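You operate a simulated robot arm through the tools that you are given. There is no shell and no other tool. Be economical: measure what you need, move in short steps, check, and stop when the job is done.

You are at the controls of a simulated two-armed robot. One attempt, no reset.

TASK
Breaker 3 has tripped: switch the blue and green floods off, reset it, then light the blue flood alone.
Fine: all three flood switches off before the reset.

The check looks at the end state, three seconds after you hand in, the way a careful person would. Anything else that was tipped, shoved, dropped, spilled or broken makes it a failure.

THE ROBOT
Two 7-joint arms with fingered hands on one trunk, on a base that drives. Base frame: it is fixed to the floor where the robot stands at the start and does not move with it; the origin is under the middle of the robot, x ahead of it, y to its left, z up. Readings come in m, degrees, newtons and seconds.
The left shoulder is at the start at [0.196, 0.125, 1.109], the right one opposite. With the tool pointing down near the work surface each hand reaches from about 0.1 to 0.96 m from the robot's upright axis, wherever it stands, measured 20 degrees to its own side. Payload 3.7 kg a hand.
Tool frame (each hand has its own): the origin (TCP) lies between the finger pads and is the grasp point; the fingertips stand 0.025 m ahead of it; z points along the fingers, y is the line along which they close. The gripper opens to 0.088 m. The gripper's body begins 0.029 m behind the TCP. The gripper is a hand of 5 fingers: y runs from the thumb to the fingers, the wrist lies at [-0.013, -0.097, -0.162] in the tool frame.
Orientation is told as [roll, pitch, yaw] about the base's x, y, z axes, in that order, counted from this pose: with the fingers straight down and the wrist toward the robot, the tool's x, y and z point along [0, 1, 0], [1, 0, 0] and [0, 0, -1] of the base frame.

THE INTERFACE
- The arms move only by the tool step_arm. It takes "left_commands", "right_commands" or both (then of equal length, played together; a hand with none holds still); each is a list that holds one entry, the list of rows, each a list of 6 numbers: the shift along the tool's x, y, z in units of 50 mm (1.0 is 50 mm), then the turn, a rotation vector about the tool's x, y, z in units of 5 degrees (1.0 is 5 degrees). In form: [[[dx, dy, dz, rx, ry, rz], ...]]. A call has 1 to 20 rows; each row shifts and turns the commanded pose from where the row before left it, along the tool's axes as they then stand. A call with a number of a shift or a turn outside -1 to 1 is refused whole. Rows are played at 5 a second. More than 0.05 m and 8.6 degrees between two rows, and nothing of the call is played. A pose out of reach is approached as far as the arm can. The call stops where the force on the tool passes 40 N (or 10 N more than at its start, if that is more) or the arm is blocked; 0.2 s more then pass. In this call time passes only in rows, and 0.2 s behind the last. The reply holds the time, the measured pose of the TCP, the force on the tool along the base axes, the opening and the grip force, in the units named above and with some noise, with the torque about the TCP (base axes, N m) and any sound that the robot's microphone picked up.
- Cameras (640 x 400 px; columns grow to the right, rows downward): "scene" is now at [0.3116, -0.0131, 1.3049]; the picture's right is [-0.17, -0.99, 0.00], its down [0.03, -0.01, -1.00] and it looks along [0.99, -0.17, 0.03] (base axes); focal length 214 px, centre (320, 200). "left" rides on the left gripper at [-0.059, -0.079, -0.105] in its tool frame; the picture's right is [-0.73, -0.32, 0.61], its down [0.62, -0.68, 0.38] and it looks along [0.29, 0.66, 0.70] (tool axes); focal length 234 px, centre (320, 200). "right" rides on the right gripper at [0.059, -0.079, -0.105] in its tool frame; the picture's right is [-0.73, 0.32, -0.61], its down [-0.62, -0.68, 0.38] and it looks along [-0.29, 0.66, 0.70] (tool axes); focal length 234 px, centre (320, 200). There is no depth. A picture from a camera that has moved, and an enlarged one, comes with that camera's place and axes in the base frame and with its lens.
- get_image(camera): a new picture of that camera. It takes no simulated time.
- lift_body(by): slides the trunk up (or, below 0, down) by that many m; the arms and the scene camera ride with it, the base frame stays. It gives what a move gives, with no picture.
- steer(legs): drives the robot by 1 to 6 legs, each [ahead, left, turn to the left] in m, m and degrees, along the robot's own axes; the way and the turn of a leg run together, so that a leg with both is an arc; at most 1.5 m and 180 degrees a leg. The arms and the cameras ride along, it lands a little off, and it stops where it bumps. It gives what a move gives.
- move_fingers(index, middle, ring, little, thumb_bend, thumb_turn, hand): sets how far each is bent, from 0 (flat) to 1 (curled in); at 0.3 the hand is open as for a grip, at 0.7 the pads meet at the TCP. One left out holds its place. A second passes; each finger stops where it meets its share of the squeeze, and holds until it gets a number again. It is the only way to open and close the hand. It gives what a move gives, with no picture; readings hold the bend of each and the force on index, middle, ring, little, thumb and palm. thumb_turn goes from beside the hand (0) to across from the fingers (1), as for a grip.
- aim_head(pan, tilt): turns the head with the scene camera to pan (to the left, within 80 degrees either way) and tilt (down, from -29 to 69), counted from straight ahead of the robot. It gives what a move gives.
- close_up(camera, box): a new picture of the part [left, top, right, bottom] of that camera's present view, enlarged. It takes no simulated time.
- hand_in(): hands the job in; it is judged then, once.

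Go step by step. Nothing tells you exact positions but the pictures and the camera data: compare them with the known pose of the tool, close in by small moves and look again before you grip or let go. The budget is 120 turns and 92 pictures, counting those below and the enlarged ones. Unless the task says otherwise, let go and move clear before handing in, and close with one line.

The tools are called after "Call:" by a JSON object that holds its "name" and its "arguments". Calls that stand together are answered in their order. step_arm: Moves the arms, as the interface text tells. Its arguments: {"type":"object","properties":{"left_commands":{"type":"array"},"right_commands":{"type":"array"}},"required":[]} The other tools are called the same way: lift_body (by) slides the trunk up or down; move_fingers (index, middle, ring, little, thumb_bend, thumb_turn, hand) moves the fingers one by one; steer (legs) drives the base; aim_head (pan, tilt) turns the head that bears the scene camera; get_image (camera) takes a picture; close_up (camera, box) takes an enlarged picture of a part of a camera's view; hand_in () hands the job in.

At the start:

```text
time: 0.0
left_tcp_pos: [0.5691, 0.0849, 1.3708]
left_ee_rot: [0.0, 0.0, 0.0]
left_ft_force: [-0.2, 0.1, -0.5]
left_torque: [0.0, 0.01, 0.01]
left_opening: 0.0877
left_grasp_force: 0.1
left_shape: jaw
left_bend: [0.3, 0.3, 0.3, 0.3, 0.3, 0.98]
left_finger forces: [0.0, 0.1, 0.0, 0.0, 0.0, 0.0]
right_tcp_pos: [0.4745, -0.2665, 1.318]
right_ee_rot: [0.1, -0.1, 0.0]
right_ft_force: [0.3, -0.7, -0.5]
right_torque: [0.06, -0.01, 0.02]
right_opening: 0.0874
right_grasp_force: 0.2
right_shape: jaw
right_bend: [0.3, 0.3, 0.3, 0.3, 0.3, 0.98]
right_finger forces: [0.0, 0.0, 0.0, 0.0, 0.1, 0.0]
trunk travel left (down, up): [-0.134, 0.281]
robot x, y, heading: [-0.0038, 0.0027, -0.1]
head pan, tilt: [-9.7, -1.8]
```

scene: 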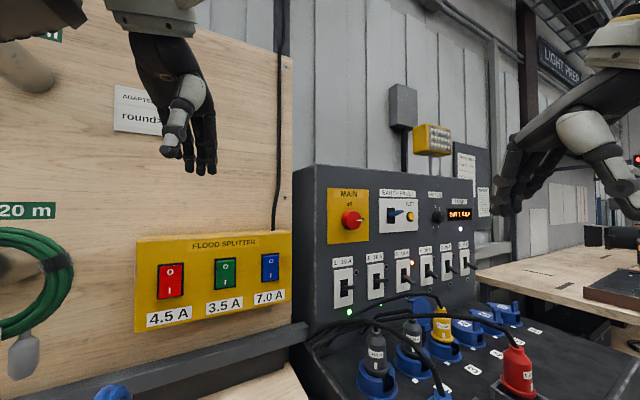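
right: 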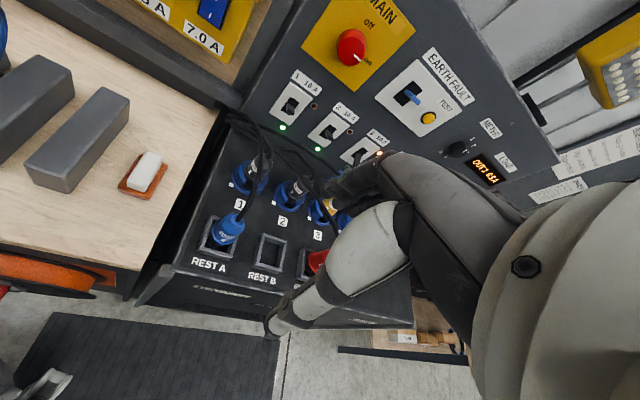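
left: 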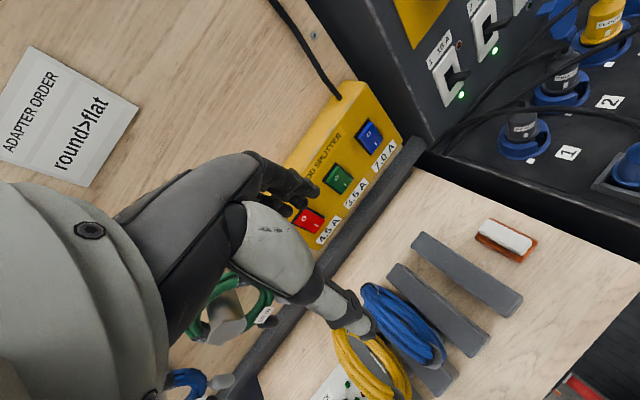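

I see a yellow flood splitter with red, green and blue rockers on the left, and the breaker panel to its right. I'll enlarge both to read the switch states.

Call:
{"name": "close_up", "arguments": {"camera": "scene", "box": [130, 220, 300, 340]}}

Call:
{"name": "close_up", "arguments": {"camera": "scene", "box": [310, 170, 490, 320]}}

Call:
{"name": "close_up", "arguments": {"camera": "left", "box": [250, 70, 430, 260]}}

```text
3.33 times, centred on (215, 280) of scene
camera zoom: at [0.3116, -0.0131, 1.3049], right [-0.17, -0.99, 0.0], down [0.03, -0.01, -1.0], along [0.99, -0.17, 0.03], focal length 715 px, centre (670, -67)
```

zoom: 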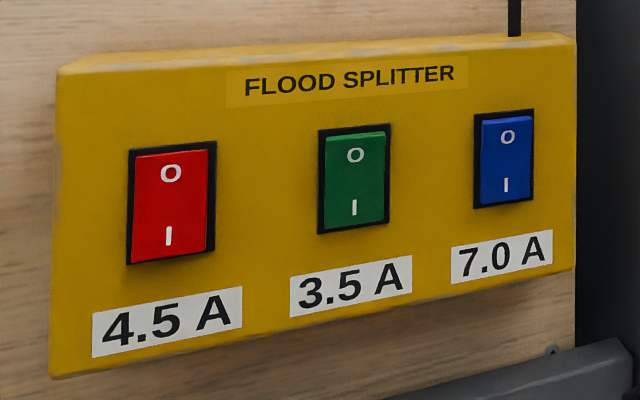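

```text
2.67 times, centred on (400, 245) of scene
camera zoom: at [0.3116, -0.0131, 1.3049], right [-0.17, -0.99, 0.0], down [0.03, -0.01, -1.0], along [0.99, -0.17, 0.03], focal length 572 px, centre (107, 80)
```

zoom: 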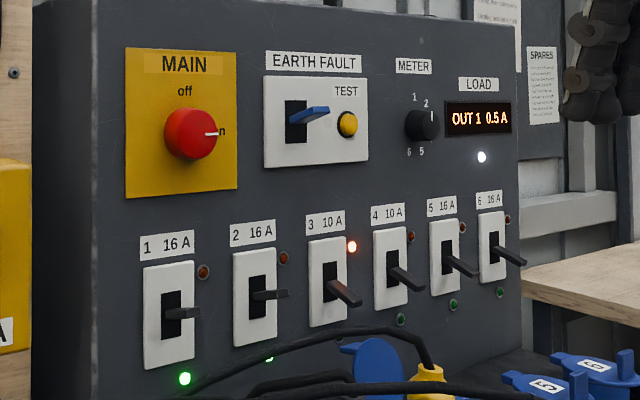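

```text
2.11 times, centred on (340, 165) of left
camera zoom: at [0.4903, 0.0257, 1.4758], right [-0.32, -0.73, -0.61], down [-0.68, 0.62, -0.38], along [0.66, 0.29, -0.7], focal length 493 px, centre (278, 274)
```

zoom: 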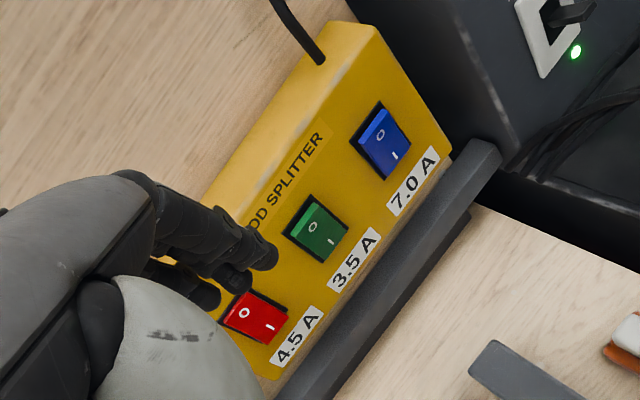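

Green and blue rockers look on (the O end stands out) and red is off. I place red near (0.76,0.19,1.166), green near (0.80,0.105,1.161) and blue near (0.82,0.013,1.164), with the face turned about 18 degrees. I'll make pointing hands next.

Call:
{"name": "move_fingers", "arguments": {"hand": "left", "index": 0, "middle": 1, "ring": 1, "little": 1, "thumb_bend": 1}}

Call:
{"name": "move_fingers", "arguments": {"hand": "right", "index": 0, "middle": 1, "ring": 1, "little": 1, "thumb_bend": 1}}

Call:
{"name": "get_image", "arguments": {"camera": "scene"}}

Call:
{"name": "get_image", "arguments": {"camera": "left"}}

Call:
{"name": "get_image", "arguments": {"camera": "right"}}

```text
time: 1.0
left_tcp_pos: [0.5698, 0.0841, 1.3727]
left_ee_rot: [-0.1, 0.0, 0.0]
left_ft_force: [0.7, -0.6, 0.6]
left_torque: [0.03, 0.01, 0.03]
left_opening: 0.0365
left_grasp_force: 0.0
left_shape: fingers
left_bend: [0.0, 1.0, 1.0, 1.0, 1.0, 0.98]
left_finger forces: [0.1, 0.1, 0.0, 0.0, 0.1, 0.1]
right_tcp_pos: [0.4755, -0.2664, 1.3182]
right_ee_rot: [0.0, 0.0, 0.0]
right_ft_force: [-0.5, 0.0, 0.7]
right_torque: [0.01, 0.01, -0.02]
right_opening: 0.0876
right_grasp_force: 0.0
right_shape: jaw
right_bend: [0.3, 0.3, 0.3, 0.3, 0.3, 0.98]
right_finger forces: [0.0, 0.1, 0.0, 0.0, 0.1, 0.1]
trunk travel left (down, up): [-0.134, 0.281]
robot x, y, heading: [0.0021, 0.0013, 0.1]
head pan, tilt: [-9.7, -1.8]
```

```text
time: 2.0
left_tcp_pos: [0.5707, 0.0849, 1.3716]
left_ee_rot: [0.0, -0.1, 0.0]
left_ft_force: [0.4, -0.1, -0.3]
left_torque: [0.03, -0.02, -0.01]
left_opening: 0.036
left_grasp_force: 0.0
left_shape: fingers
left_bend: [0.0, 1.0, 1.0, 1.0, 1.0, 0.98]
left_finger forces: [0.0, 0.0, 0.0, 0.0, 0.0, 0.0]
right_tcp_pos: [0.4743, -0.2648, 1.3181]
right_ee_rot: [0.0, 0.0, 0.0]
right_ft_force: [-0.4, -0.8, 0.4]
right_torque: [-0.03, -0.01, -0.02]
right_opening: 0.0361
right_grasp_force: 0.0
right_shape: fingers
right_bend: [0.0, 1.0, 1.0, 1.0, 1.0, 0.98]
right_finger forces: [0.0, 0.0, 0.0, 0.1, 0.0, 0.0]
trunk travel left (down, up): [-0.134, 0.281]
robot x, y, heading: [0.0013, 0.0021, 0.1]
head pan, tilt: [-9.7, -1.8]
```

```text
85 pictures are left
camera scene: at [0.3116, -0.0131, 1.3049], right [-0.17, -0.99, 0.0], down [0.03, -0.01, -1.0], along [0.99, -0.17, 0.03], focal length 214 px, centre (320, 200)
```

scene: 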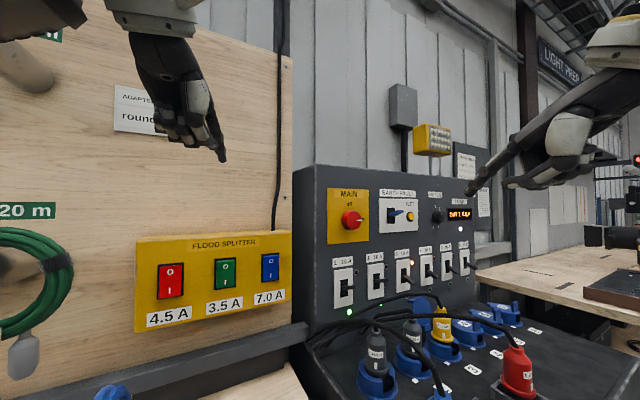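

```text
84 pictures are left
camera left: at [0.4903, 0.0257, 1.4758], right [-0.32, -0.73, -0.61], down [-0.68, 0.62, -0.38], along [0.66, 0.29, -0.7], focal length 234 px, centre (320, 200)
```

left: 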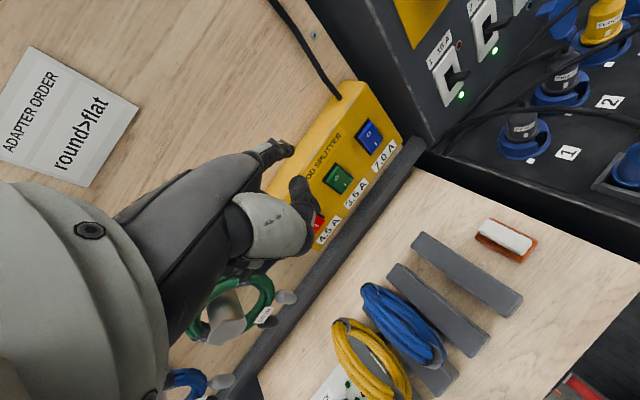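

```text
83 pictures are left
camera right: at [0.3952, -0.2075, 1.4224], right [0.32, -0.73, 0.61], down [-0.68, -0.62, -0.38], along [0.66, -0.29, -0.7], focal length 234 px, centre (320, 200)
```

right: 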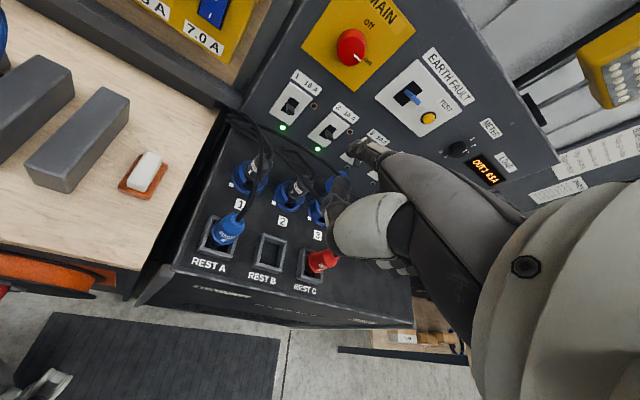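

The straight left index tip sits at about (-0.012, 0.077, -0.003) in the tool frame. Next I turn the left hand by yaw +18 and pitch -40, so the index points level at the splitter.

Call:
{"name": "step_arm", "arguments": {"left_commands": [[[0, 0, 0, 0, 0, -0.9], [0, 0, 0, 0, 0, -0.9], [0, 0, 0, 0, 0, -0.9], [0, 0, 0, 0, 0, -0.9], [0, 0, 0, -1, 0, 0], [0, 0, 0, -1, 0, 0], [0, 0, 0, -1, 0, 0], [0, 0, 0, -1, 0, 0], [0, 0, 0, -1, 0, 0], [0, 0, 0, -1, 0, 0], [0, 0, 0, -1, 0, 0], [0, 0, 0, -1, 0, 0]]]}}

Call:
{"name": "get_image", "arguments": {"camera": "scene"}}

Call:
{"name": "get_image", "arguments": {"camera": "left"}}

```text
time: 4.6
left_tcp_pos: [0.5767, 0.0838, 1.3642]
left_ee_rot: [0.0, -40.0, 18.1]
left_ft_force: [-0.8, -0.3, -0.1]
left_torque: [0.02, 0.01, -0.01]
left_opening: 0.0358
left_grasp_force: 0.0
left_shape: fingers
left_bend: [0.0, 1.0, 1.0, 1.0, 1.0, 0.98]
left_finger forces: [0.1, 0.1, 0.0, 0.0, 0.1, 0.1]
left hand out of reach, approached as far as the arm can: row 4
right_tcp_pos: [0.4736, -0.2665, 1.3182]
right_ee_rot: [0.1, 0.0, -0.1]
right_ft_force: [-0.3, -0.5, -0.2]
right_torque: [-0.01, -0.01, 0.01]
right_opening: 0.0359
right_grasp_force: 0.1
right_shape: fingers
right_bend: [0.0, 1.0, 1.0, 1.0, 1.0, 0.98]
right_finger forces: [0.0, 0.0, 0.1, 0.1, 0.0, 0.0]
trunk travel left (down, up): [-0.134, 0.281]
robot x, y, heading: [-0.001, 0.0015, -0.1]
head pan, tilt: [-9.7, -1.8]
```

```text
82 pictures are left
camera scene: at [0.3116, -0.013, 1.3049], right [-0.17, -0.99, 0.0], down [0.03, -0.01, -1.0], along [0.99, -0.17, 0.03], focal length 214 px, centre (320, 200)
```

scene: 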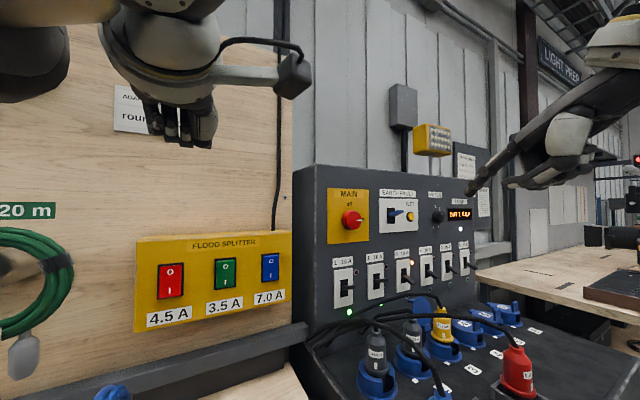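

```text
81 pictures are left
camera left: at [0.4721, -0.0117, 1.3924], right [0.36, -0.65, -0.67], down [-0.45, 0.51, -0.73], along [0.81, 0.57, -0.11], focal length 234 px, centre (320, 200)
```

left: 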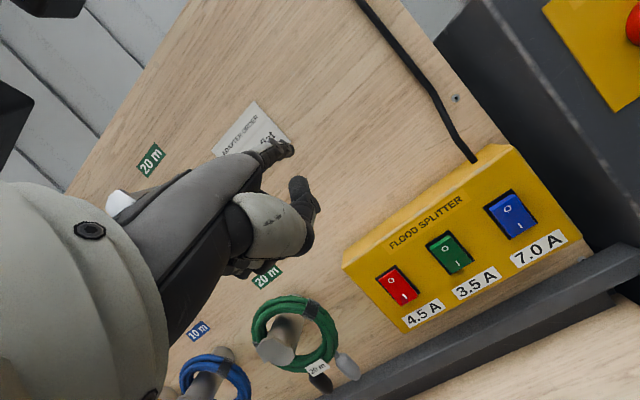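

The pointing pose works. I'll bring the index to about 5 cm in front of the O end of green.

Call:
{"name": "step_arm", "arguments": {"left_commands": [[[-0.124, -0.214, 0.833, 0, 0, 0], [-0.124, -0.214, 0.833, 0, 0, 0], [-0.124, -0.214, 0.833, 0, 0, 0], [-0.124, -0.214, 0.833, 0, 0, 0], [-0.124, -0.214, 0.833, 0, 0, 0], [-0.124, -0.214, 0.833, 0, 0, 0]]]}}

Call:
{"name": "get_image", "arguments": {"camera": "scene"}}

Call:
{"name": "get_image", "arguments": {"camera": "left"}}

Call:
{"name": "get_image", "arguments": {"camera": "right"}}

```text
time: 6.0
left_tcp_pos: [0.6959, 0.085, 1.1292]
left_ee_rot: [0.1, -40.0, 18.0]
left_ft_force: [0.4, 0.2, 1.2]
left_torque: [-0.02, 0.0, -0.03]
left_opening: 0.036
left_grasp_force: 0.0
left_shape: fingers
left_bend: [0.0, 1.0, 1.0, 1.0, 1.0, 0.98]
left_finger forces: [0.1, 0.0, 0.1, 0.0, 0.0, 0.1]
right_tcp_pos: [0.4763, -0.2658, 1.3165]
right_ee_rot: [0.0, 0.1, 0.0]
right_ft_force: [-0.6, 0.3, -0.7]
right_torque: [-0.04, -0.01, 0.0]
right_opening: 0.036
right_grasp_force: 0.0
right_shape: fingers
right_bend: [0.0, 1.0, 1.0, 1.0, 1.0, 0.98]
right_finger forces: [0.1, 0.0, 0.0, 0.0, 0.0, 0.0]
trunk travel left (down, up): [-0.134, 0.281]
robot x, y, heading: [-0.001, -0.0022, -0.2]
head pan, tilt: [-9.7, -1.8]
```

```text
80 pictures are left
camera scene: at [0.3128, -0.0129, 1.3045], right [-0.17, -0.99, 0.0], down [0.03, -0.01, -1.0], along [0.99, -0.17, 0.03], focal length 214 px, centre (320, 200)
```

scene: 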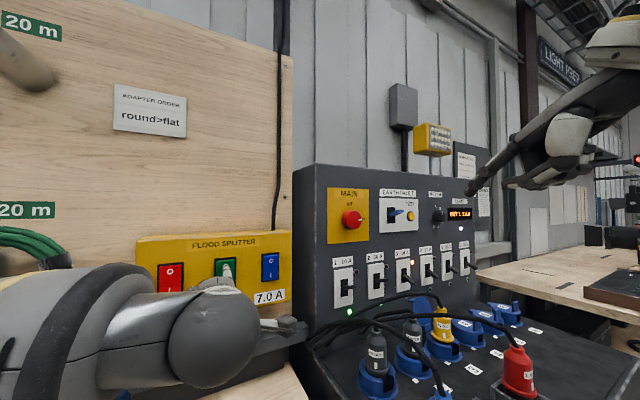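

```text
79 pictures are left
camera left: at [0.5901, -0.0106, 1.1585], right [0.36, -0.65, -0.67], down [-0.46, 0.51, -0.73], along [0.81, 0.57, -0.11], focal length 234 px, centre (320, 200)
```

left: 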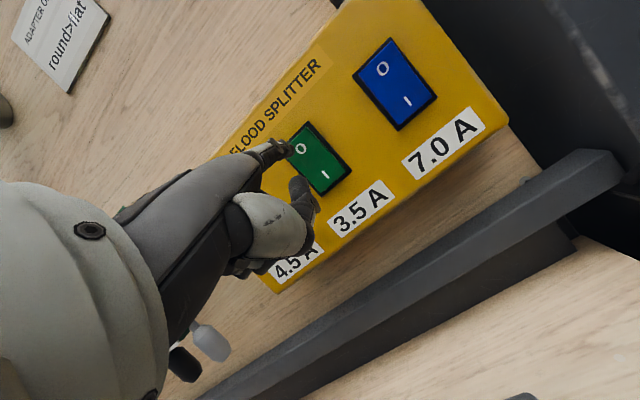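

```text
78 pictures are left
camera right: at [0.3966, -0.2073, 1.4218], right [0.32, -0.73, 0.61], down [-0.68, -0.62, -0.38], along [0.66, -0.29, -0.7], focal length 234 px, centre (320, 200)
```

right: 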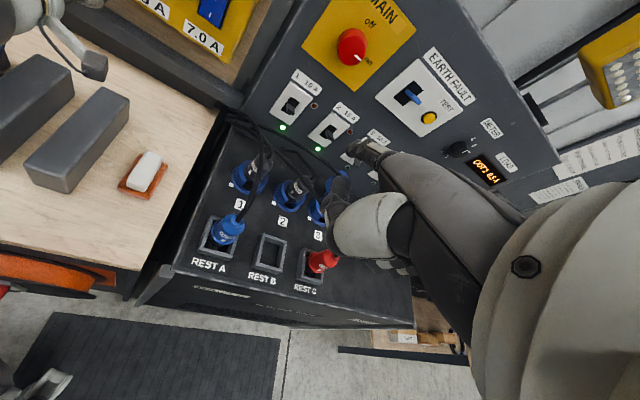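

The index looks to be in front of green. I'll zoom in before pressing.

Call:
{"name": "close_up", "arguments": {"camera": "left", "box": [230, 90, 390, 190]}}

Call:
{"name": "close_up", "arguments": {"camera": "scene", "box": [150, 230, 310, 330]}}

```text
4.00 times, centred on (310, 140) of left
camera zoom: at [0.5901, -0.0106, 1.1585], right [0.36, -0.65, -0.67], down [-0.46, 0.51, -0.73], along [0.81, 0.57, -0.11], focal length 937 px, centre (360, 440)
```

zoom: 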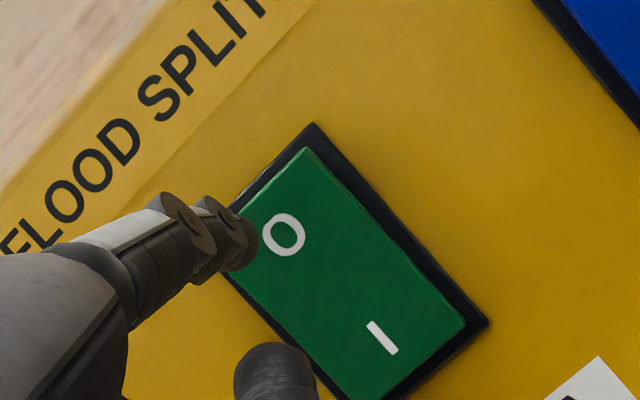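

```text
4.00 times, centred on (230, 280) of scene
camera zoom: at [0.3128, -0.0129, 1.3045], right [-0.17, -0.99, 0.0], down [0.03, -0.01, -1.0], along [0.99, -0.17, 0.03], focal length 858 px, centre (680, -120)
```

zoom: 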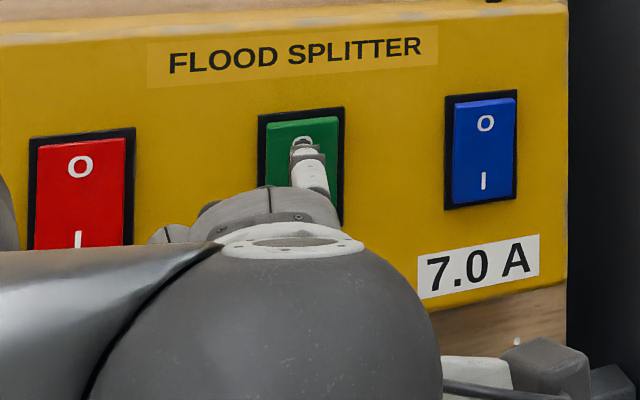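

The tip is about 4 cm from the O end of green, close to its centre line. I'll push straight in with small steps.

Call:
{"name": "step_arm", "arguments": {"left_commands": [[[-0.08, 0.153, 0.129, 0, 0, 0], [0, 0.153, 0.129, 0, 0, 0], [0, 0.153, 0.129, 0, 0, 0], [0, 0.046, 0.039, 0, 0, 0], [0, 0.046, 0.039, 0, 0, 0], [0, 0.046, 0.039, 0, 0, 0], [0, 0.046, 0.039, 0, 0, 0]]]}}

Call:
{"name": "close_up", "arguments": {"camera": "left", "box": [230, 90, 390, 190]}}

```text
time: 7.6
left_tcp_pos: [0.7296, 0.0866, 1.1328]
left_ee_rot: [0.2, -40.2, 17.1]
left_ft_force: [-21.3, -5.5, 0.2]
left_torque: [0.27, -1.3, -0.05]
left_opening: 0.0371
left_grasp_force: 10.9
left_shape: fingers
left_bend: [0.0, 1.0, 1.0, 1.0, 1.0, 0.98]
left_finger forces: [21.7, 0.0, 0.1, 0.1, 0.0, 0.0]
right_tcp_pos: [0.4726, -0.2654, 1.3185]
right_ee_rot: [0.1, 0.0, 0.0]
right_ft_force: [-0.2, -0.3, 0.3]
right_torque: [-0.03, 0.04, 0.02]
right_opening: 0.0361
right_grasp_force: 0.3
right_shape: fingers
right_bend: [0.0, 1.0, 1.0, 1.0, 1.0, 0.98]
right_finger forces: [0.1, 0.0, 0.0, 0.0, 0.0, 0.1]
trunk travel left (down, up): [-0.134, 0.281]
robot x, y, heading: [0.0001, 0.0035, 0.2]
head pan, tilt: [-9.7, -1.8]
stopped in row 7 (left hand): the force on the tool passed its limit at 42 N (the readings are from after the stop); the commanded pose is now the measured one
```

```text
4.00 times, centred on (310, 140) of left
camera zoom: at [0.6244, -0.0079, 1.1611], right [0.35, -0.65, -0.67], down [-0.44, 0.52, -0.73], along [0.82, 0.56, -0.11], focal length 937 px, centre (360, 440)
```

zoom: 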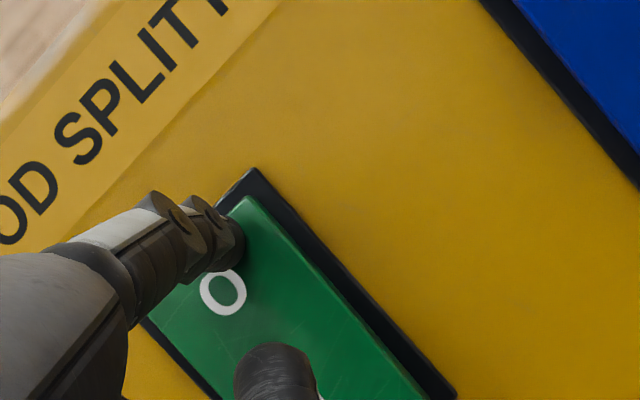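

Contact was firm, but no sound was reported. I'll back off and compare the rockers.

Call:
{"name": "step_arm", "arguments": {"left_commands": [[[0, -0.306, -0.258, 0, 0, 0], [0, -0.306, -0.258, 0, 0, 0], [0, -0.306, -0.258, 0, 0, 0]]]}}

Call:
{"name": "close_up", "arguments": {"camera": "left", "box": [200, 20, 500, 230]}}

Call:
{"name": "close_up", "arguments": {"camera": "scene", "box": [150, 230, 310, 330]}}

```text
time: 8.4
left_tcp_pos: [0.6751, 0.0711, 1.1297]
left_ee_rot: [0.1, -40.1, 17.5]
left_ft_force: [0.4, -0.9, -0.2]
left_torque: [0.02, 0.01, 0.0]
left_opening: 0.0363
left_grasp_force: 0.1
left_shape: fingers
left_bend: [0.0, 1.0, 1.0, 1.0, 1.0, 0.98]
left_finger forces: [0.1, 0.1, 0.1, 0.0, 0.1, 0.1]
right_tcp_pos: [0.474, -0.2672, 1.3174]
right_ee_rot: [0.0, 0.0, 0.0]
right_ft_force: [-0.7, -0.1, -0.2]
right_torque: [-0.01, -0.01, 0.04]
right_opening: 0.036
right_grasp_force: 0.0
right_shape: fingers
right_bend: [0.0, 1.0, 1.0, 1.0, 1.0, 0.98]
right_finger forces: [0.0, 0.1, 0.0, 0.0, 0.0, 0.0]
trunk travel left (down, up): [-0.134, 0.281]
robot x, y, heading: [-0.0022, 0.0032, -0.1]
head pan, tilt: [-9.7, -1.8]
```

```text
1.90 times, centred on (350, 125) of left
camera zoom: at [0.5709, -0.0241, 1.159], right [0.35, -0.65, -0.67], down [-0.45, 0.51, -0.73], along [0.82, 0.56, -0.11], focal length 446 px, centre (263, 343)
```

zoom: 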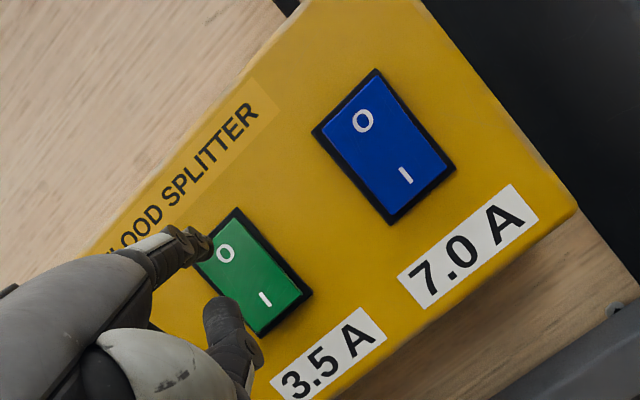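

```text
4.00 times, centred on (230, 280) of scene
camera zoom: at [0.3112, -0.0135, 1.3049], right [-0.17, -0.99, 0.0], down [0.03, -0.01, -1.0], along [0.99, -0.17, 0.03], focal length 858 px, centre (680, -120)
```

zoom: 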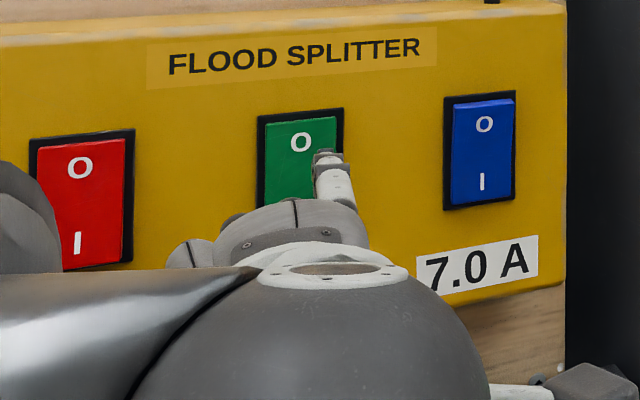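

Green now looks like red (off), while blue still stands out at the top (on). I'll shift 9.5 cm along the splitter to blue and check alignment.

Call:
{"name": "step_arm", "arguments": {"left_commands": [[[-0.945, 0, 0, 0, 0, 0], [-0.945, 0, 0, 0, 0, 0]]]}}

Call:
{"name": "close_up", "arguments": {"camera": "left", "box": [200, 20, 500, 230]}}

Call:
{"name": "close_up", "arguments": {"camera": "scene", "box": [150, 230, 310, 330]}}

```text
time: 9.0
left_tcp_pos: [0.7049, -0.0202, 1.1267]
left_ee_rot: [0.1, -40.0, 17.3]
left_ft_force: [0.7, -0.2, -0.6]
left_torque: [0.0, 0.0, 0.01]
left_opening: 0.0361
left_grasp_force: 0.0
left_shape: fingers
left_bend: [0.0, 1.0, 1.0, 1.0, 1.0, 0.98]
left_finger forces: [0.0, 0.0, 0.1, 0.1, 0.1, 0.0]
right_tcp_pos: [0.4738, -0.2679, 1.3174]
right_ee_rot: [0.1, 0.1, 0.0]
right_ft_force: [0.7, 0.3, -0.8]
right_torque: [0.0, -0.06, 0.0]
right_opening: 0.036
right_grasp_force: 0.1
right_shape: fingers
right_bend: [0.0, 1.0, 1.0, 1.0, 1.0, 0.98]
right_finger forces: [0.1, 0.0, 0.0, 0.0, 0.0, 0.0]
trunk travel left (down, up): [-0.134, 0.281]
robot x, y, heading: [-0.0003, -0.0026, 0.2]
head pan, tilt: [-9.7, -1.8]
```

```text
1.90 times, centred on (350, 125) of left
camera zoom: at [0.5995, -0.1145, 1.1558], right [0.35, -0.65, -0.67], down [-0.45, 0.51, -0.73], along [0.82, 0.56, -0.11], focal length 446 px, centre (263, 343)
```

zoom: 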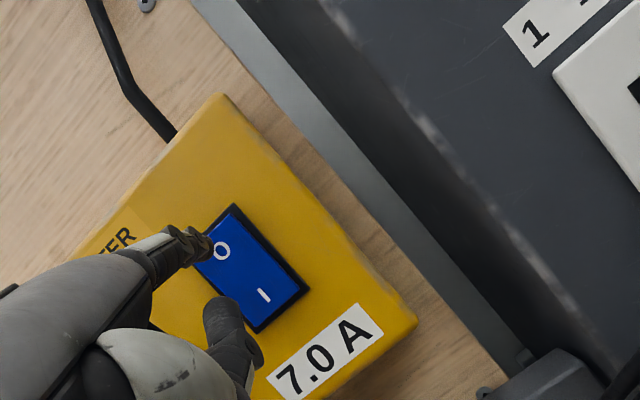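

```text
4.00 times, centred on (230, 280) of scene
camera zoom: at [0.3111, -0.0142, 1.3049], right [-0.17, -0.99, 0.0], down [0.03, 0.0, -1.0], along [0.99, -0.17, 0.03], focal length 858 px, centre (680, -120)
```

zoom: 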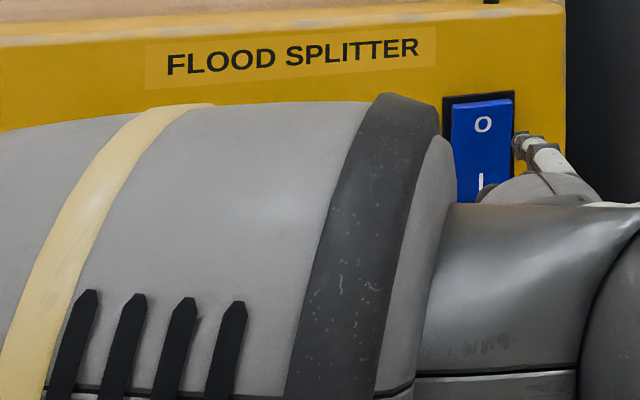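

Blue is aligned just as green was. I'll press its O end.

Call:
{"name": "step_arm", "arguments": {"left_commands": [[[0, 0.184, 0.155, 0, 0, 0], [0, 0.184, 0.155, 0, 0, 0], [0, 0.184, 0.155, 0, 0, 0], [0, 0.153, 0.129, 0, 0, 0], [0, 0.046, 0.039, 0, 0, 0], [0, 0.046, 0.039, 0, 0, 0], [0, 0.046, 0.039, 0, 0, 0], [0, 0.046, 0.039, 0, 0, 0], [0, 0.046, 0.039, 0, 0, 0], [0, 0.046, 0.039, 0, 0, 0]]]}}

Call:
{"name": "step_arm", "arguments": {"left_commands": [[[0, -0.306, -0.258, 0, 0, 0], [0, -0.306, -0.258, 0, 0, 0], [0, -0.306, -0.258, 0, 0, 0]]]}}

Call:
{"name": "close_up", "arguments": {"camera": "left", "box": [200, 20, 500, 230]}}

Call:
{"name": "close_up", "arguments": {"camera": "scene", "box": [150, 230, 310, 330]}}

```text
time: 11.2
left_tcp_pos: [0.76, -0.0071, 1.1316]
left_ee_rot: [0.3, -40.1, 16.3]
left_ft_force: [-19.9, -3.8, 0.6]
left_torque: [0.26, -1.24, -0.06]
left_opening: 0.0379
left_grasp_force: 10.1
left_shape: fingers
left_bend: [0.0, 1.0, 1.0, 1.0, 1.0, 0.98]
left_finger forces: [20.2, 0.0, 0.0, 0.0, 0.0, 0.1]
right_tcp_pos: [0.4721, -0.2653, 1.3177]
right_ee_rot: [-0.1, 0.0, -0.1]
right_ft_force: [1.3, -0.6, 0.4]
right_torque: [0.0, 0.03, -0.01]
right_opening: 0.0359
right_grasp_force: 0.2
right_shape: fingers
right_bend: [0.0, 1.0, 1.0, 1.0, 1.0, 0.98]
right_finger forces: [0.0, 0.0, 0.1, 0.0, 0.0, 0.0]
trunk travel left (down, up): [-0.134, 0.281]
robot x, y, heading: [0.0043, 0.001, -0.4]
head pan, tilt: [-9.7, -1.8]
stopped in row 10 (left hand): the force on the tool passed its limit at 42 N (the readings are from after the stop); the commanded pose is now the measured one
```

```text
time: 12.0
left_tcp_pos: [0.7044, -0.0207, 1.1325]
left_ee_rot: [0.1, -40.0, 16.8]
left_ft_force: [-0.1, 0.1, 0.6]
left_torque: [0.0, -0.04, 0.01]
left_opening: 0.0363
left_grasp_force: 0.1
left_shape: fingers
left_bend: [0.0, 1.0, 1.0, 1.0, 1.0, 0.98]
left_finger forces: [0.0, 0.0, 0.1, 0.1, 0.0, 0.1]
right_tcp_pos: [0.474, -0.267, 1.318]
right_ee_rot: [0.0, 0.0, -0.2]
right_ft_force: [0.6, 0.8, -0.1]
right_torque: [-0.01, 0.03, -0.04]
right_opening: 0.0363
right_grasp_force: 0.1
right_shape: fingers
right_bend: [0.0, 1.0, 1.0, 1.0, 1.0, 0.98]
right_finger forces: [0.0, 0.1, 0.1, 0.1, 0.0, 0.0]
trunk travel left (down, up): [-0.134, 0.281]
robot x, y, heading: [-0.002, 0.0008, -0.1]
head pan, tilt: [-9.7, -1.8]
```

```text
1.90 times, centred on (350, 125) of left
camera zoom: at [0.5988, -0.1143, 1.1608], right [0.35, -0.65, -0.67], down [-0.44, 0.52, -0.73], along [0.83, 0.55, -0.11], focal length 446 px, centre (263, 343)
```

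zoom: 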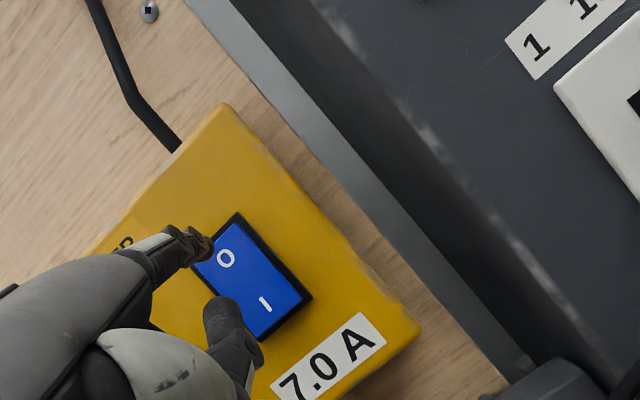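

```text
4.00 times, centred on (230, 280) of scene
camera zoom: at [0.3105, -0.0138, 1.3049], right [-0.17, -0.99, 0.0], down [0.03, -0.01, -1.0], along [0.98, -0.17, 0.03], focal length 858 px, centre (680, -120)
```

zoom: 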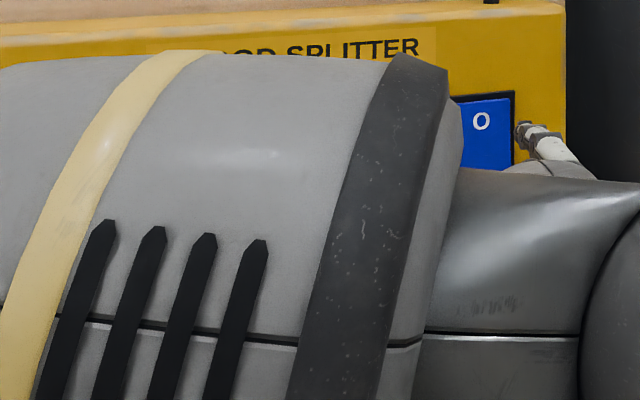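

Blue now shows no raised top, so all three are off. I'll pull the left hand clear and study breaker 3.

Call:
{"name": "step_arm", "arguments": {"left_commands": [[[0.4, -0.6, -0.5, 0, 0, 0], [0.4, -0.6, -0.5, 0, 0, 0], [0.8, -0.4, -0.3, 0, 0, 0], [0.8, -0.4, -0.3, 0, 0, 0]]]}}

Call:
{"name": "close_up", "arguments": {"camera": "scene", "box": [325, 220, 485, 320]}}

Call:
{"name": "close_up", "arguments": {"camera": "right", "box": [230, 30, 430, 280]}}

Call:
{"name": "get_image", "arguments": {"camera": "scene"}}

```text
time: 13.0
left_tcp_pos: [0.5473, 0.0522, 1.1296]
left_ee_rot: [0.1, -40.0, 16.7]
left_ft_force: [0.0, 0.6, -0.1]
left_torque: [0.0, -0.02, 0.03]
left_opening: 0.0362
left_grasp_force: 0.0
left_shape: fingers
left_bend: [0.0, 1.0, 1.0, 1.0, 1.0, 0.98]
left_finger forces: [0.0, 0.0, 0.0, 0.0, 0.1, 0.1]
right_tcp_pos: [0.4717, -0.2656, 1.3191]
right_ee_rot: [0.0, -0.1, 0.0]
right_ft_force: [0.1, 0.9, 0.8]
right_torque: [-0.02, 0.0, -0.04]
right_opening: 0.036
right_grasp_force: 0.0
right_shape: fingers
right_bend: [0.0, 1.0, 1.0, 1.0, 1.0, 0.98]
right_finger forces: [0.0, 0.0, 0.0, 0.0, 0.0, 0.0]
trunk travel left (down, up): [-0.134, 0.281]
robot x, y, heading: [-0.0011, -0.0036, -0.1]
head pan, tilt: [-9.7, -1.8]
```

```text
4.00 times, centred on (405, 270) of scene
camera zoom: at [0.3094, -0.0133, 1.3054], right [-0.17, -0.99, 0.0], down [0.03, -0.01, -1.0], along [0.98, -0.17, 0.03], focal length 858 px, centre (-20, -80)
```

zoom: 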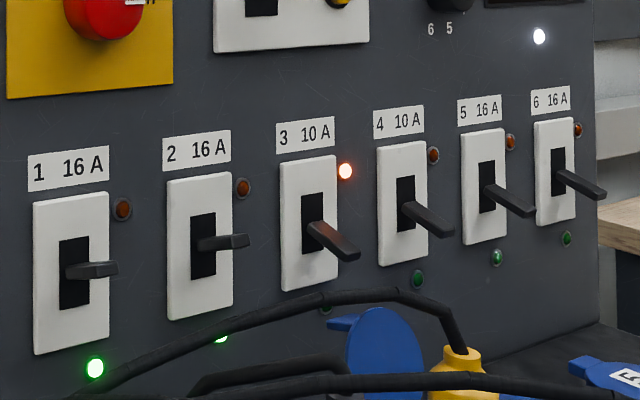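

```text
1.60 times, centred on (330, 155) of right
camera zoom: at [0.3924, -0.2077, 1.4232], right [0.32, -0.73, 0.61], down [-0.68, -0.62, -0.38], along [0.66, -0.29, -0.69], focal length 375 px, centre (304, 272)
```

zoom: 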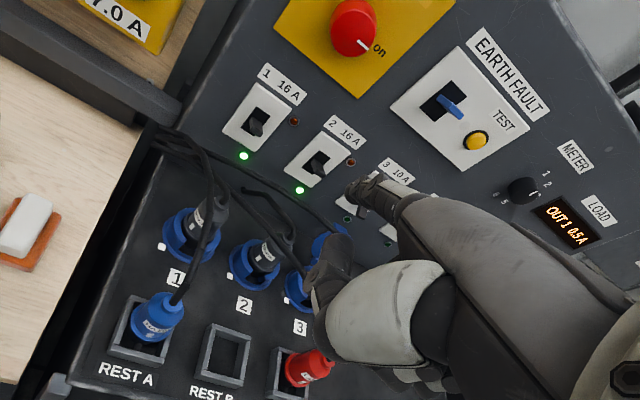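

```text
66 pictures are left
camera scene: at [0.3094, -0.0133, 1.3054], right [-0.17, -0.99, 0.0], down [0.03, -0.01, -1.0], along [0.98, -0.17, 0.03], focal length 214 px, centre (320, 200)
```

scene: 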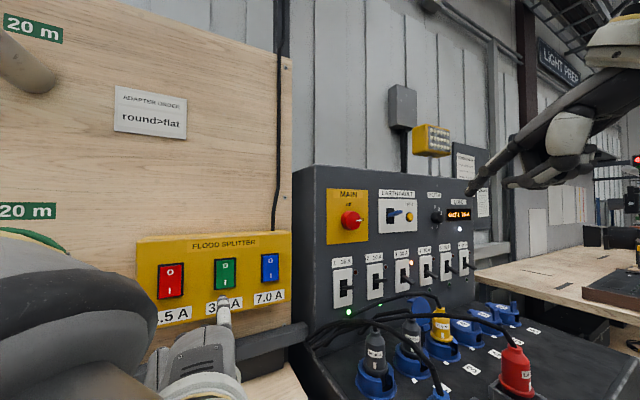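

All rockers are off. I place breaker 3 near (0.964,-0.398,1.079), on a face turned the same 18 degrees, with up meaning on. I'll zoom in on levers 3 and 4 to compare their positions.

Call:
{"name": "close_up", "arguments": {"camera": "scene", "box": [390, 240, 454, 280]}}

Call:
{"name": "close_up", "arguments": {"camera": "scene", "box": [150, 230, 310, 330]}}

```text
10.00 times, centred on (422, 260) of scene
camera zoom: at [0.3094, -0.0133, 1.3054], right [-0.17, -0.99, 0.0], down [0.03, -0.01, -1.0], along [0.98, -0.17, 0.03], focal length 2145 px, centre (-700, -400)
```

zoom: 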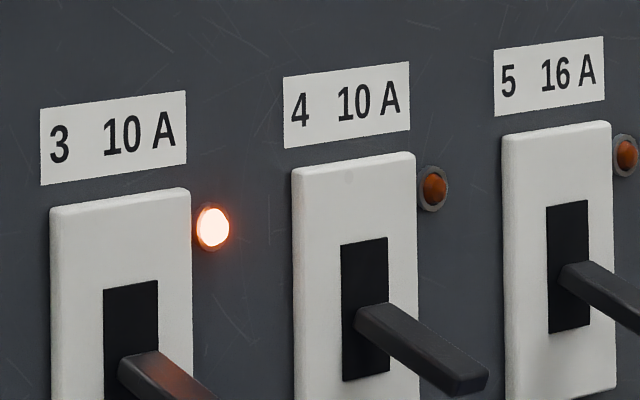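

```text
4.00 times, centred on (230, 280) of scene
camera zoom: at [0.3094, -0.0133, 1.3054], right [-0.17, -0.99, 0.0], down [0.03, -0.01, -1.0], along [0.98, -0.17, 0.03], focal length 858 px, centre (680, -120)
```

zoom: 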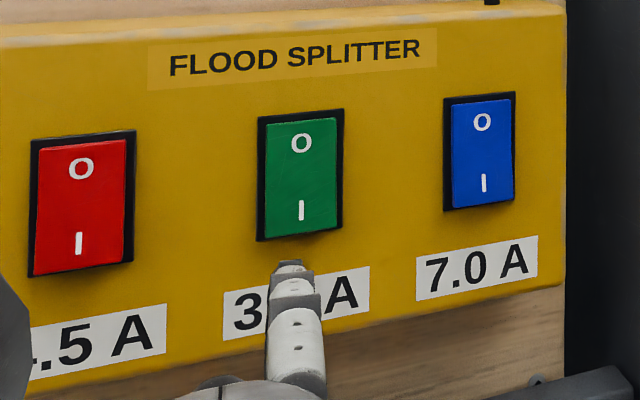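

Red, green and blue all read off. The plug in socket 3 stands below breaker 3, so I'll bring the right index in from the right side (yaw about 55). First I shift and turn the right hand.

Call:
{"name": "step_arm", "arguments": {"right_commands": [[[-0.733, 0.5, 0.167, 0, 0, 0], [-0.733, 0.5, 0.167, 0, 0, 0], [-0.733, 0.5, 0.167, 0, 0, 0], [-0.733, 0.5, 0.167, 0, 0, 0], [-0.733, 0.5, 0.167, 0, 0, 0], [-0.733, 0.5, 0.167, 0, 0, 0], [0, 0, 0, 0, 0, -1], [0, 0, 0, 0, 0, -1], [0, 0, 0, 0, 0, -1], [0, 0, 0, 0, 0, -1], [0, 0, 0, 0, 0, -1], [0, 0, 0, 0, 0, -1], [0, 0, 0, 0, 0, -1], [0, 0, 0, 0, 0, -1], [0, 0, 0, 0, 0, -1], [0, 0, 0, 0, 0, -1], [0, 0, 0, 0, 0, -1]]]}}

Call:
{"name": "step_arm", "arguments": {"right_commands": [[[0, 0, 0, -1, 0, 0], [0, 0, 0, -1, 0, 0], [0, 0, 0, -1, 0, 0], [0, 0, 0, -1, 0, 0], [0, 0, 0, -1, 0, 0], [0, 0, 0, -1, 0, 0], [0, 0, 0, -1, 0, 0], [0, 0, 0, -1, 0, 0], [0, 0, 0, -1, 0, 0]]]}}

Call:
{"name": "get_image", "arguments": {"camera": "right"}}

Call:
{"name": "get_image", "arguments": {"camera": "scene"}}

```text
time: 16.6
left_tcp_pos: [0.5481, 0.0536, 1.1288]
left_ee_rot: [0.2, -39.9, 16.8]
left_ft_force: [0.0, -0.3, -0.8]
left_torque: [0.01, -0.03, -0.02]
left_opening: 0.0363
left_grasp_force: 0.0
left_shape: fingers
left_bend: [0.0, 1.0, 1.0, 1.0, 1.0, 0.98]
left_finger forces: [0.1, 0.0, 0.0, 0.0, 0.0, 0.0]
right_tcp_pos: [0.6227, -0.4861, 1.2674]
right_ee_rot: [0.0, -0.1, 55.1]
right_ft_force: [0.0, -0.1, 0.4]
right_torque: [0.01, 0.01, 0.01]
right_opening: 0.0363
right_grasp_force: 0.0
right_shape: fingers
right_bend: [0.0, 1.0, 1.0, 1.0, 1.0, 0.98]
right_finger forces: [0.0, 0.0, 0.0, 0.0, 0.0, 0.0]
trunk travel left (down, up): [-0.134, 0.281]
robot x, y, heading: [-0.0019, -0.0005, -0.2]
head pan, tilt: [-9.7, -1.8]
```

```text
time: 18.6
left_tcp_pos: [0.5484, 0.0519, 1.1281]
left_ee_rot: [0.1, -40.0, 16.7]
left_ft_force: [-1.0, -0.7, 0.4]
left_torque: [0.0, -0.01, -0.01]
left_opening: 0.0361
left_grasp_force: 0.0
left_shape: fingers
left_bend: [0.0, 1.0, 1.0, 1.0, 1.0, 0.98]
left_finger forces: [0.0, 0.1, 0.1, 0.0, 0.0, 0.0]
right_tcp_pos: [0.6232, -0.487, 1.2683]
right_ee_rot: [0.1, -45.0, 54.9]
right_ft_force: [0.1, 0.6, -0.2]
right_torque: [0.02, 0.03, 0.0]
right_opening: 0.0361
right_grasp_force: 0.0
right_shape: fingers
right_bend: [0.0, 1.0, 1.0, 1.0, 1.0, 0.98]
right_finger forces: [0.0, 0.1, 0.1, 0.0, 0.0, 0.0]
trunk travel left (down, up): [-0.134, 0.281]
robot x, y, heading: [0.0, -0.0043, -0.4]
head pan, tilt: [-9.7, -1.8]
```

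```text
63 pictures are left
camera right: at [0.5002, -0.5601, 1.2857], right [0.48, -0.58, 0.66], down [0.39, -0.53, -0.75], along [0.79, 0.62, -0.03], focal length 234 px, centre (320, 200)
```

right: 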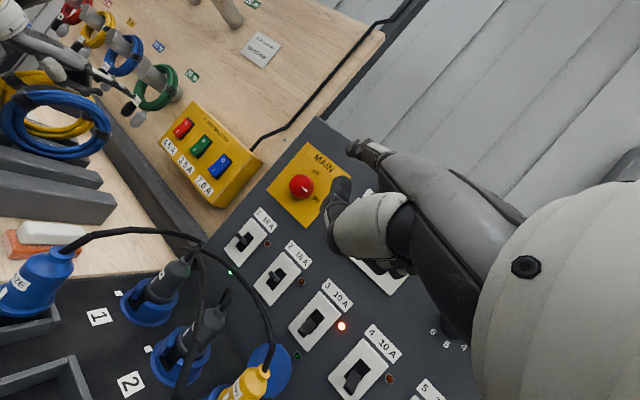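

```text
62 pictures are left
camera scene: at [0.3109, -0.0139, 1.3048], right [-0.17, -0.99, 0.0], down [0.03, -0.01, -1.0], along [0.98, -0.17, 0.03], focal length 214 px, centre (320, 200)
```

scene: 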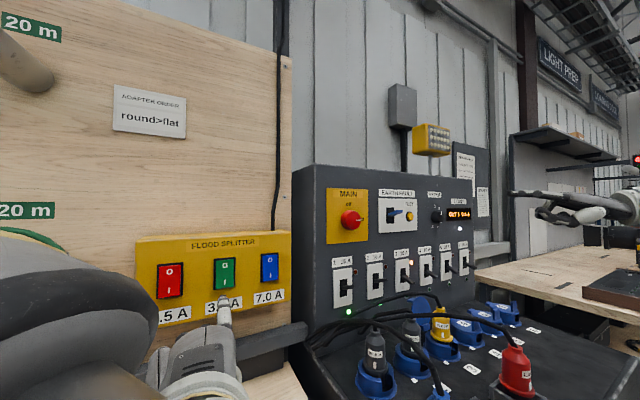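

The pose holds and the finger is level. I'll move toward the lever, staying high and to the right.

Call:
{"name": "step_arm", "arguments": {"right_commands": [[[-0.738, -0.094, 0.509, 0, 0, 0], [-0.738, -0.094, 0.509, 0, 0, 0], [-0.738, -0.094, 0.509, 0, 0, 0], [-0.738, -0.094, 0.509, 0, 0, 0], [-0.738, -0.094, 0.509, 0, 0, 0], [-0.738, -0.094, 0.509, 0, 0, 0]]]}}

Call:
{"name": "get_image", "arguments": {"camera": "right"}}

Call:
{"name": "get_image", "arguments": {"camera": "scene"}}

```text
time: 20.0
left_tcp_pos: [0.549, 0.052, 1.1286]
left_ee_rot: [0.2, -39.9, 16.8]
left_ft_force: [-0.5, -0.2, 1.1]
left_torque: [0.0, 0.02, 0.02]
left_opening: 0.0361
left_grasp_force: 0.1
left_shape: fingers
left_bend: [0.0, 1.0, 1.0, 1.0, 1.0, 0.98]
left_finger forces: [0.1, 0.0, 0.0, 0.0, 0.0, 0.0]
right_tcp_pos: [0.7309, -0.4886, 1.1718]
right_ee_rot: [-0.1, -45.0, 55.0]
right_ft_force: [-0.2, 0.4, -0.5]
right_torque: [-0.03, 0.02, 0.04]
right_opening: 0.036
right_grasp_force: 0.1
right_shape: fingers
right_bend: [0.0, 1.0, 1.0, 1.0, 1.0, 0.98]
right_finger forces: [0.1, 0.1, 0.0, 0.0, 0.1, 0.0]
right hand out of reach, approached as far as the arm can: row 3, 4, 5, 6
trunk travel left (down, up): [-0.134, 0.281]
robot x, y, heading: [-0.0054, 0.0019, -0.1]
head pan, tilt: [-9.7, -1.8]
```

```text
61 pictures are left
camera right: at [0.609, -0.5615, 1.1897], right [0.48, -0.58, 0.66], down [0.39, -0.53, -0.75], along [0.79, 0.62, -0.03], focal length 234 px, centre (320, 200)
```

right: 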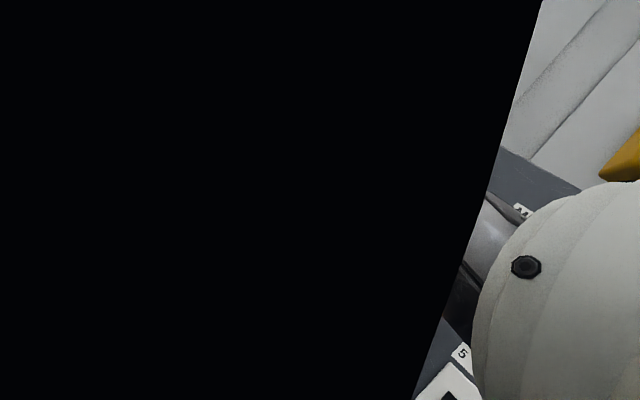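

```text
60 pictures are left
camera scene: at [0.3107, -0.0136, 1.3049], right [-0.17, -0.99, 0.0], down [0.03, -0.01, -1.0], along [0.98, -0.17, 0.03], focal length 214 px, centre (320, 200)
```

scene: 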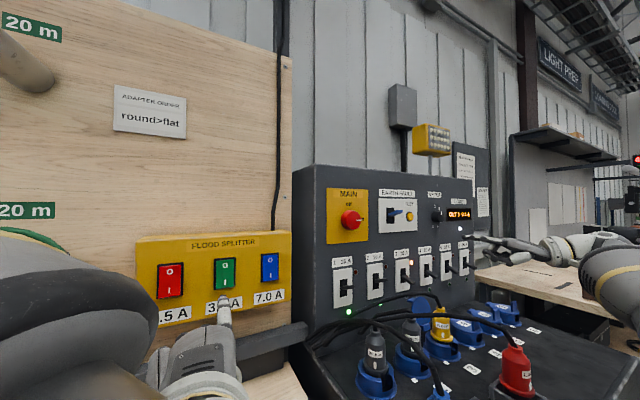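

That pose is out of the right arm's reach, so the robot should stand further right and face the panel squarely. I'll pull the right arm back and look at the floor and the right side before driving.

Call:
{"name": "step_arm", "arguments": {"right_commands": [[[0.8, -0.1, -0.5, 0, 0, 0], [0.8, -0.1, -0.5, 0, 0, 0], [0.5, -0.5, -0.6, 0, 0, 0], [0.3, -0.5, -0.6, 0, 0, 0]]]}}

Call:
{"name": "aim_head", "arguments": {"pan": -60, "tilt": 30}}

Call:
{"name": "get_image", "arguments": {"camera": "scene"}}

Call:
{"name": "aim_head", "arguments": {"pan": 0, "tilt": 55}}

Call:
{"name": "get_image", "arguments": {"camera": "scene"}}

```text
time: 21.0
left_tcp_pos: [0.5476, 0.052, 1.1285]
left_ee_rot: [0.1, -40.1, 16.8]
left_ft_force: [-0.4, -0.5, -0.2]
left_torque: [-0.01, 0.03, 0.0]
left_opening: 0.0365
left_grasp_force: 0.1
left_shape: fingers
left_bend: [0.0, 1.0, 1.0, 1.0, 1.0, 0.98]
left_finger forces: [0.1, 0.0, 0.0, 0.1, 0.0, 0.0]
right_tcp_pos: [0.5593, -0.5197, 1.2104]
right_ee_rot: [0.1, -45.0, 55.0]
right_ft_force: [0.5, -0.2, 0.2]
right_torque: [-0.02, 0.02, -0.02]
right_opening: 0.036
right_grasp_force: 0.0
right_shape: fingers
right_bend: [0.0, 1.0, 1.0, 1.0, 1.0, 0.98]
right_finger forces: [0.0, 0.0, 0.0, 0.0, 0.1, 0.0]
trunk travel left (down, up): [-0.134, 0.281]
robot x, y, heading: [-0.0018, -0.0018, 0.1]
head pan, tilt: [-9.7, -1.8]
```

```text
time: 22.2
left_tcp_pos: [0.5499, 0.0541, 1.124]
left_ee_rot: [0.7, -39.7, 16.5]
left_ft_force: [0.1, 0.2, -0.1]
left_torque: [0.02, 0.01, -0.01]
left_opening: 0.0365
left_grasp_force: 0.1
left_shape: fingers
left_bend: [0.0, 1.0, 1.0, 1.0, 1.0, 0.98]
left_finger forces: [0.0, 0.1, 0.0, 0.0, 0.0, 0.0]
right_tcp_pos: [0.5616, -0.52, 1.2102]
right_ee_rot: [0.0, -45.0, 54.9]
right_ft_force: [-0.9, 0.4, 0.8]
right_torque: [0.0, -0.02, 0.04]
right_opening: 0.036
right_grasp_force: 0.0
right_shape: fingers
right_bend: [0.0, 1.0, 1.0, 1.0, 1.0, 0.98]
right_finger forces: [0.0, 0.0, 0.0, 0.0, 0.0, 0.0]
trunk travel left (down, up): [-0.134, 0.281]
robot x, y, heading: [-0.0009, -0.0001, 0.0]
head pan, tilt: [-60.0, 30.0]
```

```text
59 pictures are left
camera scene: at [0.3093, -0.0313, 1.2638], right [-0.35, -0.94, 0.0], down [-0.37, 0.14, -0.92], along [0.86, -0.33, -0.4], focal length 214 px, centre (320, 200)
```

scene: 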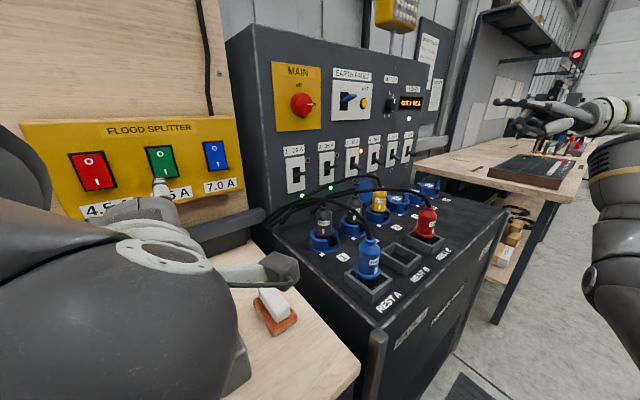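

```text
time: 23.5
left_tcp_pos: [0.5484, 0.0517, 1.1305]
left_ee_rot: [0.1, -40.1, 16.9]
left_ft_force: [0.2, 0.1, -0.3]
left_torque: [-0.03, -0.03, 0.01]
left_opening: 0.0362
left_grasp_force: 0.0
left_shape: fingers
left_bend: [0.0, 1.0, 1.0, 1.0, 1.0, 0.98]
left_finger forces: [0.0, 0.0, 0.0, 0.0, 0.0, 0.0]
right_tcp_pos: [0.562, -0.5194, 1.2111]
right_ee_rot: [0.1, -45.1, 55.0]
right_ft_force: [0.1, 0.1, 0.7]
right_torque: [-0.01, 0.01, 0.02]
right_opening: 0.0362
right_grasp_force: 0.0
right_shape: fingers
right_bend: [0.0, 1.0, 1.0, 1.0, 1.0, 0.98]
right_finger forces: [0.0, 0.0, 0.0, 0.0, 0.0, 0.0]
trunk travel left (down, up): [-0.134, 0.281]
robot x, y, heading: [-0.0026, 0.0001, 0.0]
head pan, tilt: [0.0, 55.0]
```

```text
58 pictures are left
camera scene: at [0.2945, 0.0013, 1.2179], right [0.0, -1.0, 0.0], down [-0.82, 0.0, -0.57], along [0.57, 0.0, -0.82], focal length 214 px, centre (320, 200)
```

scene: 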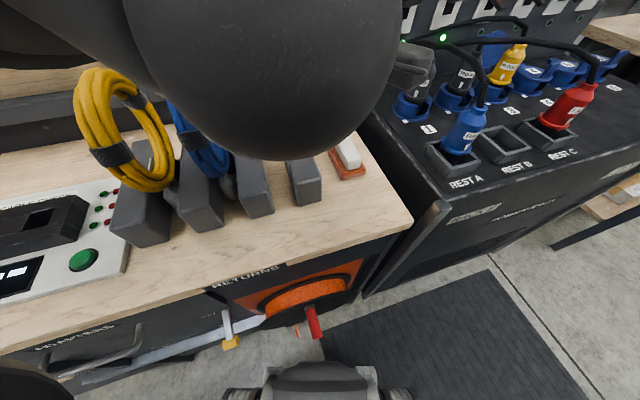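

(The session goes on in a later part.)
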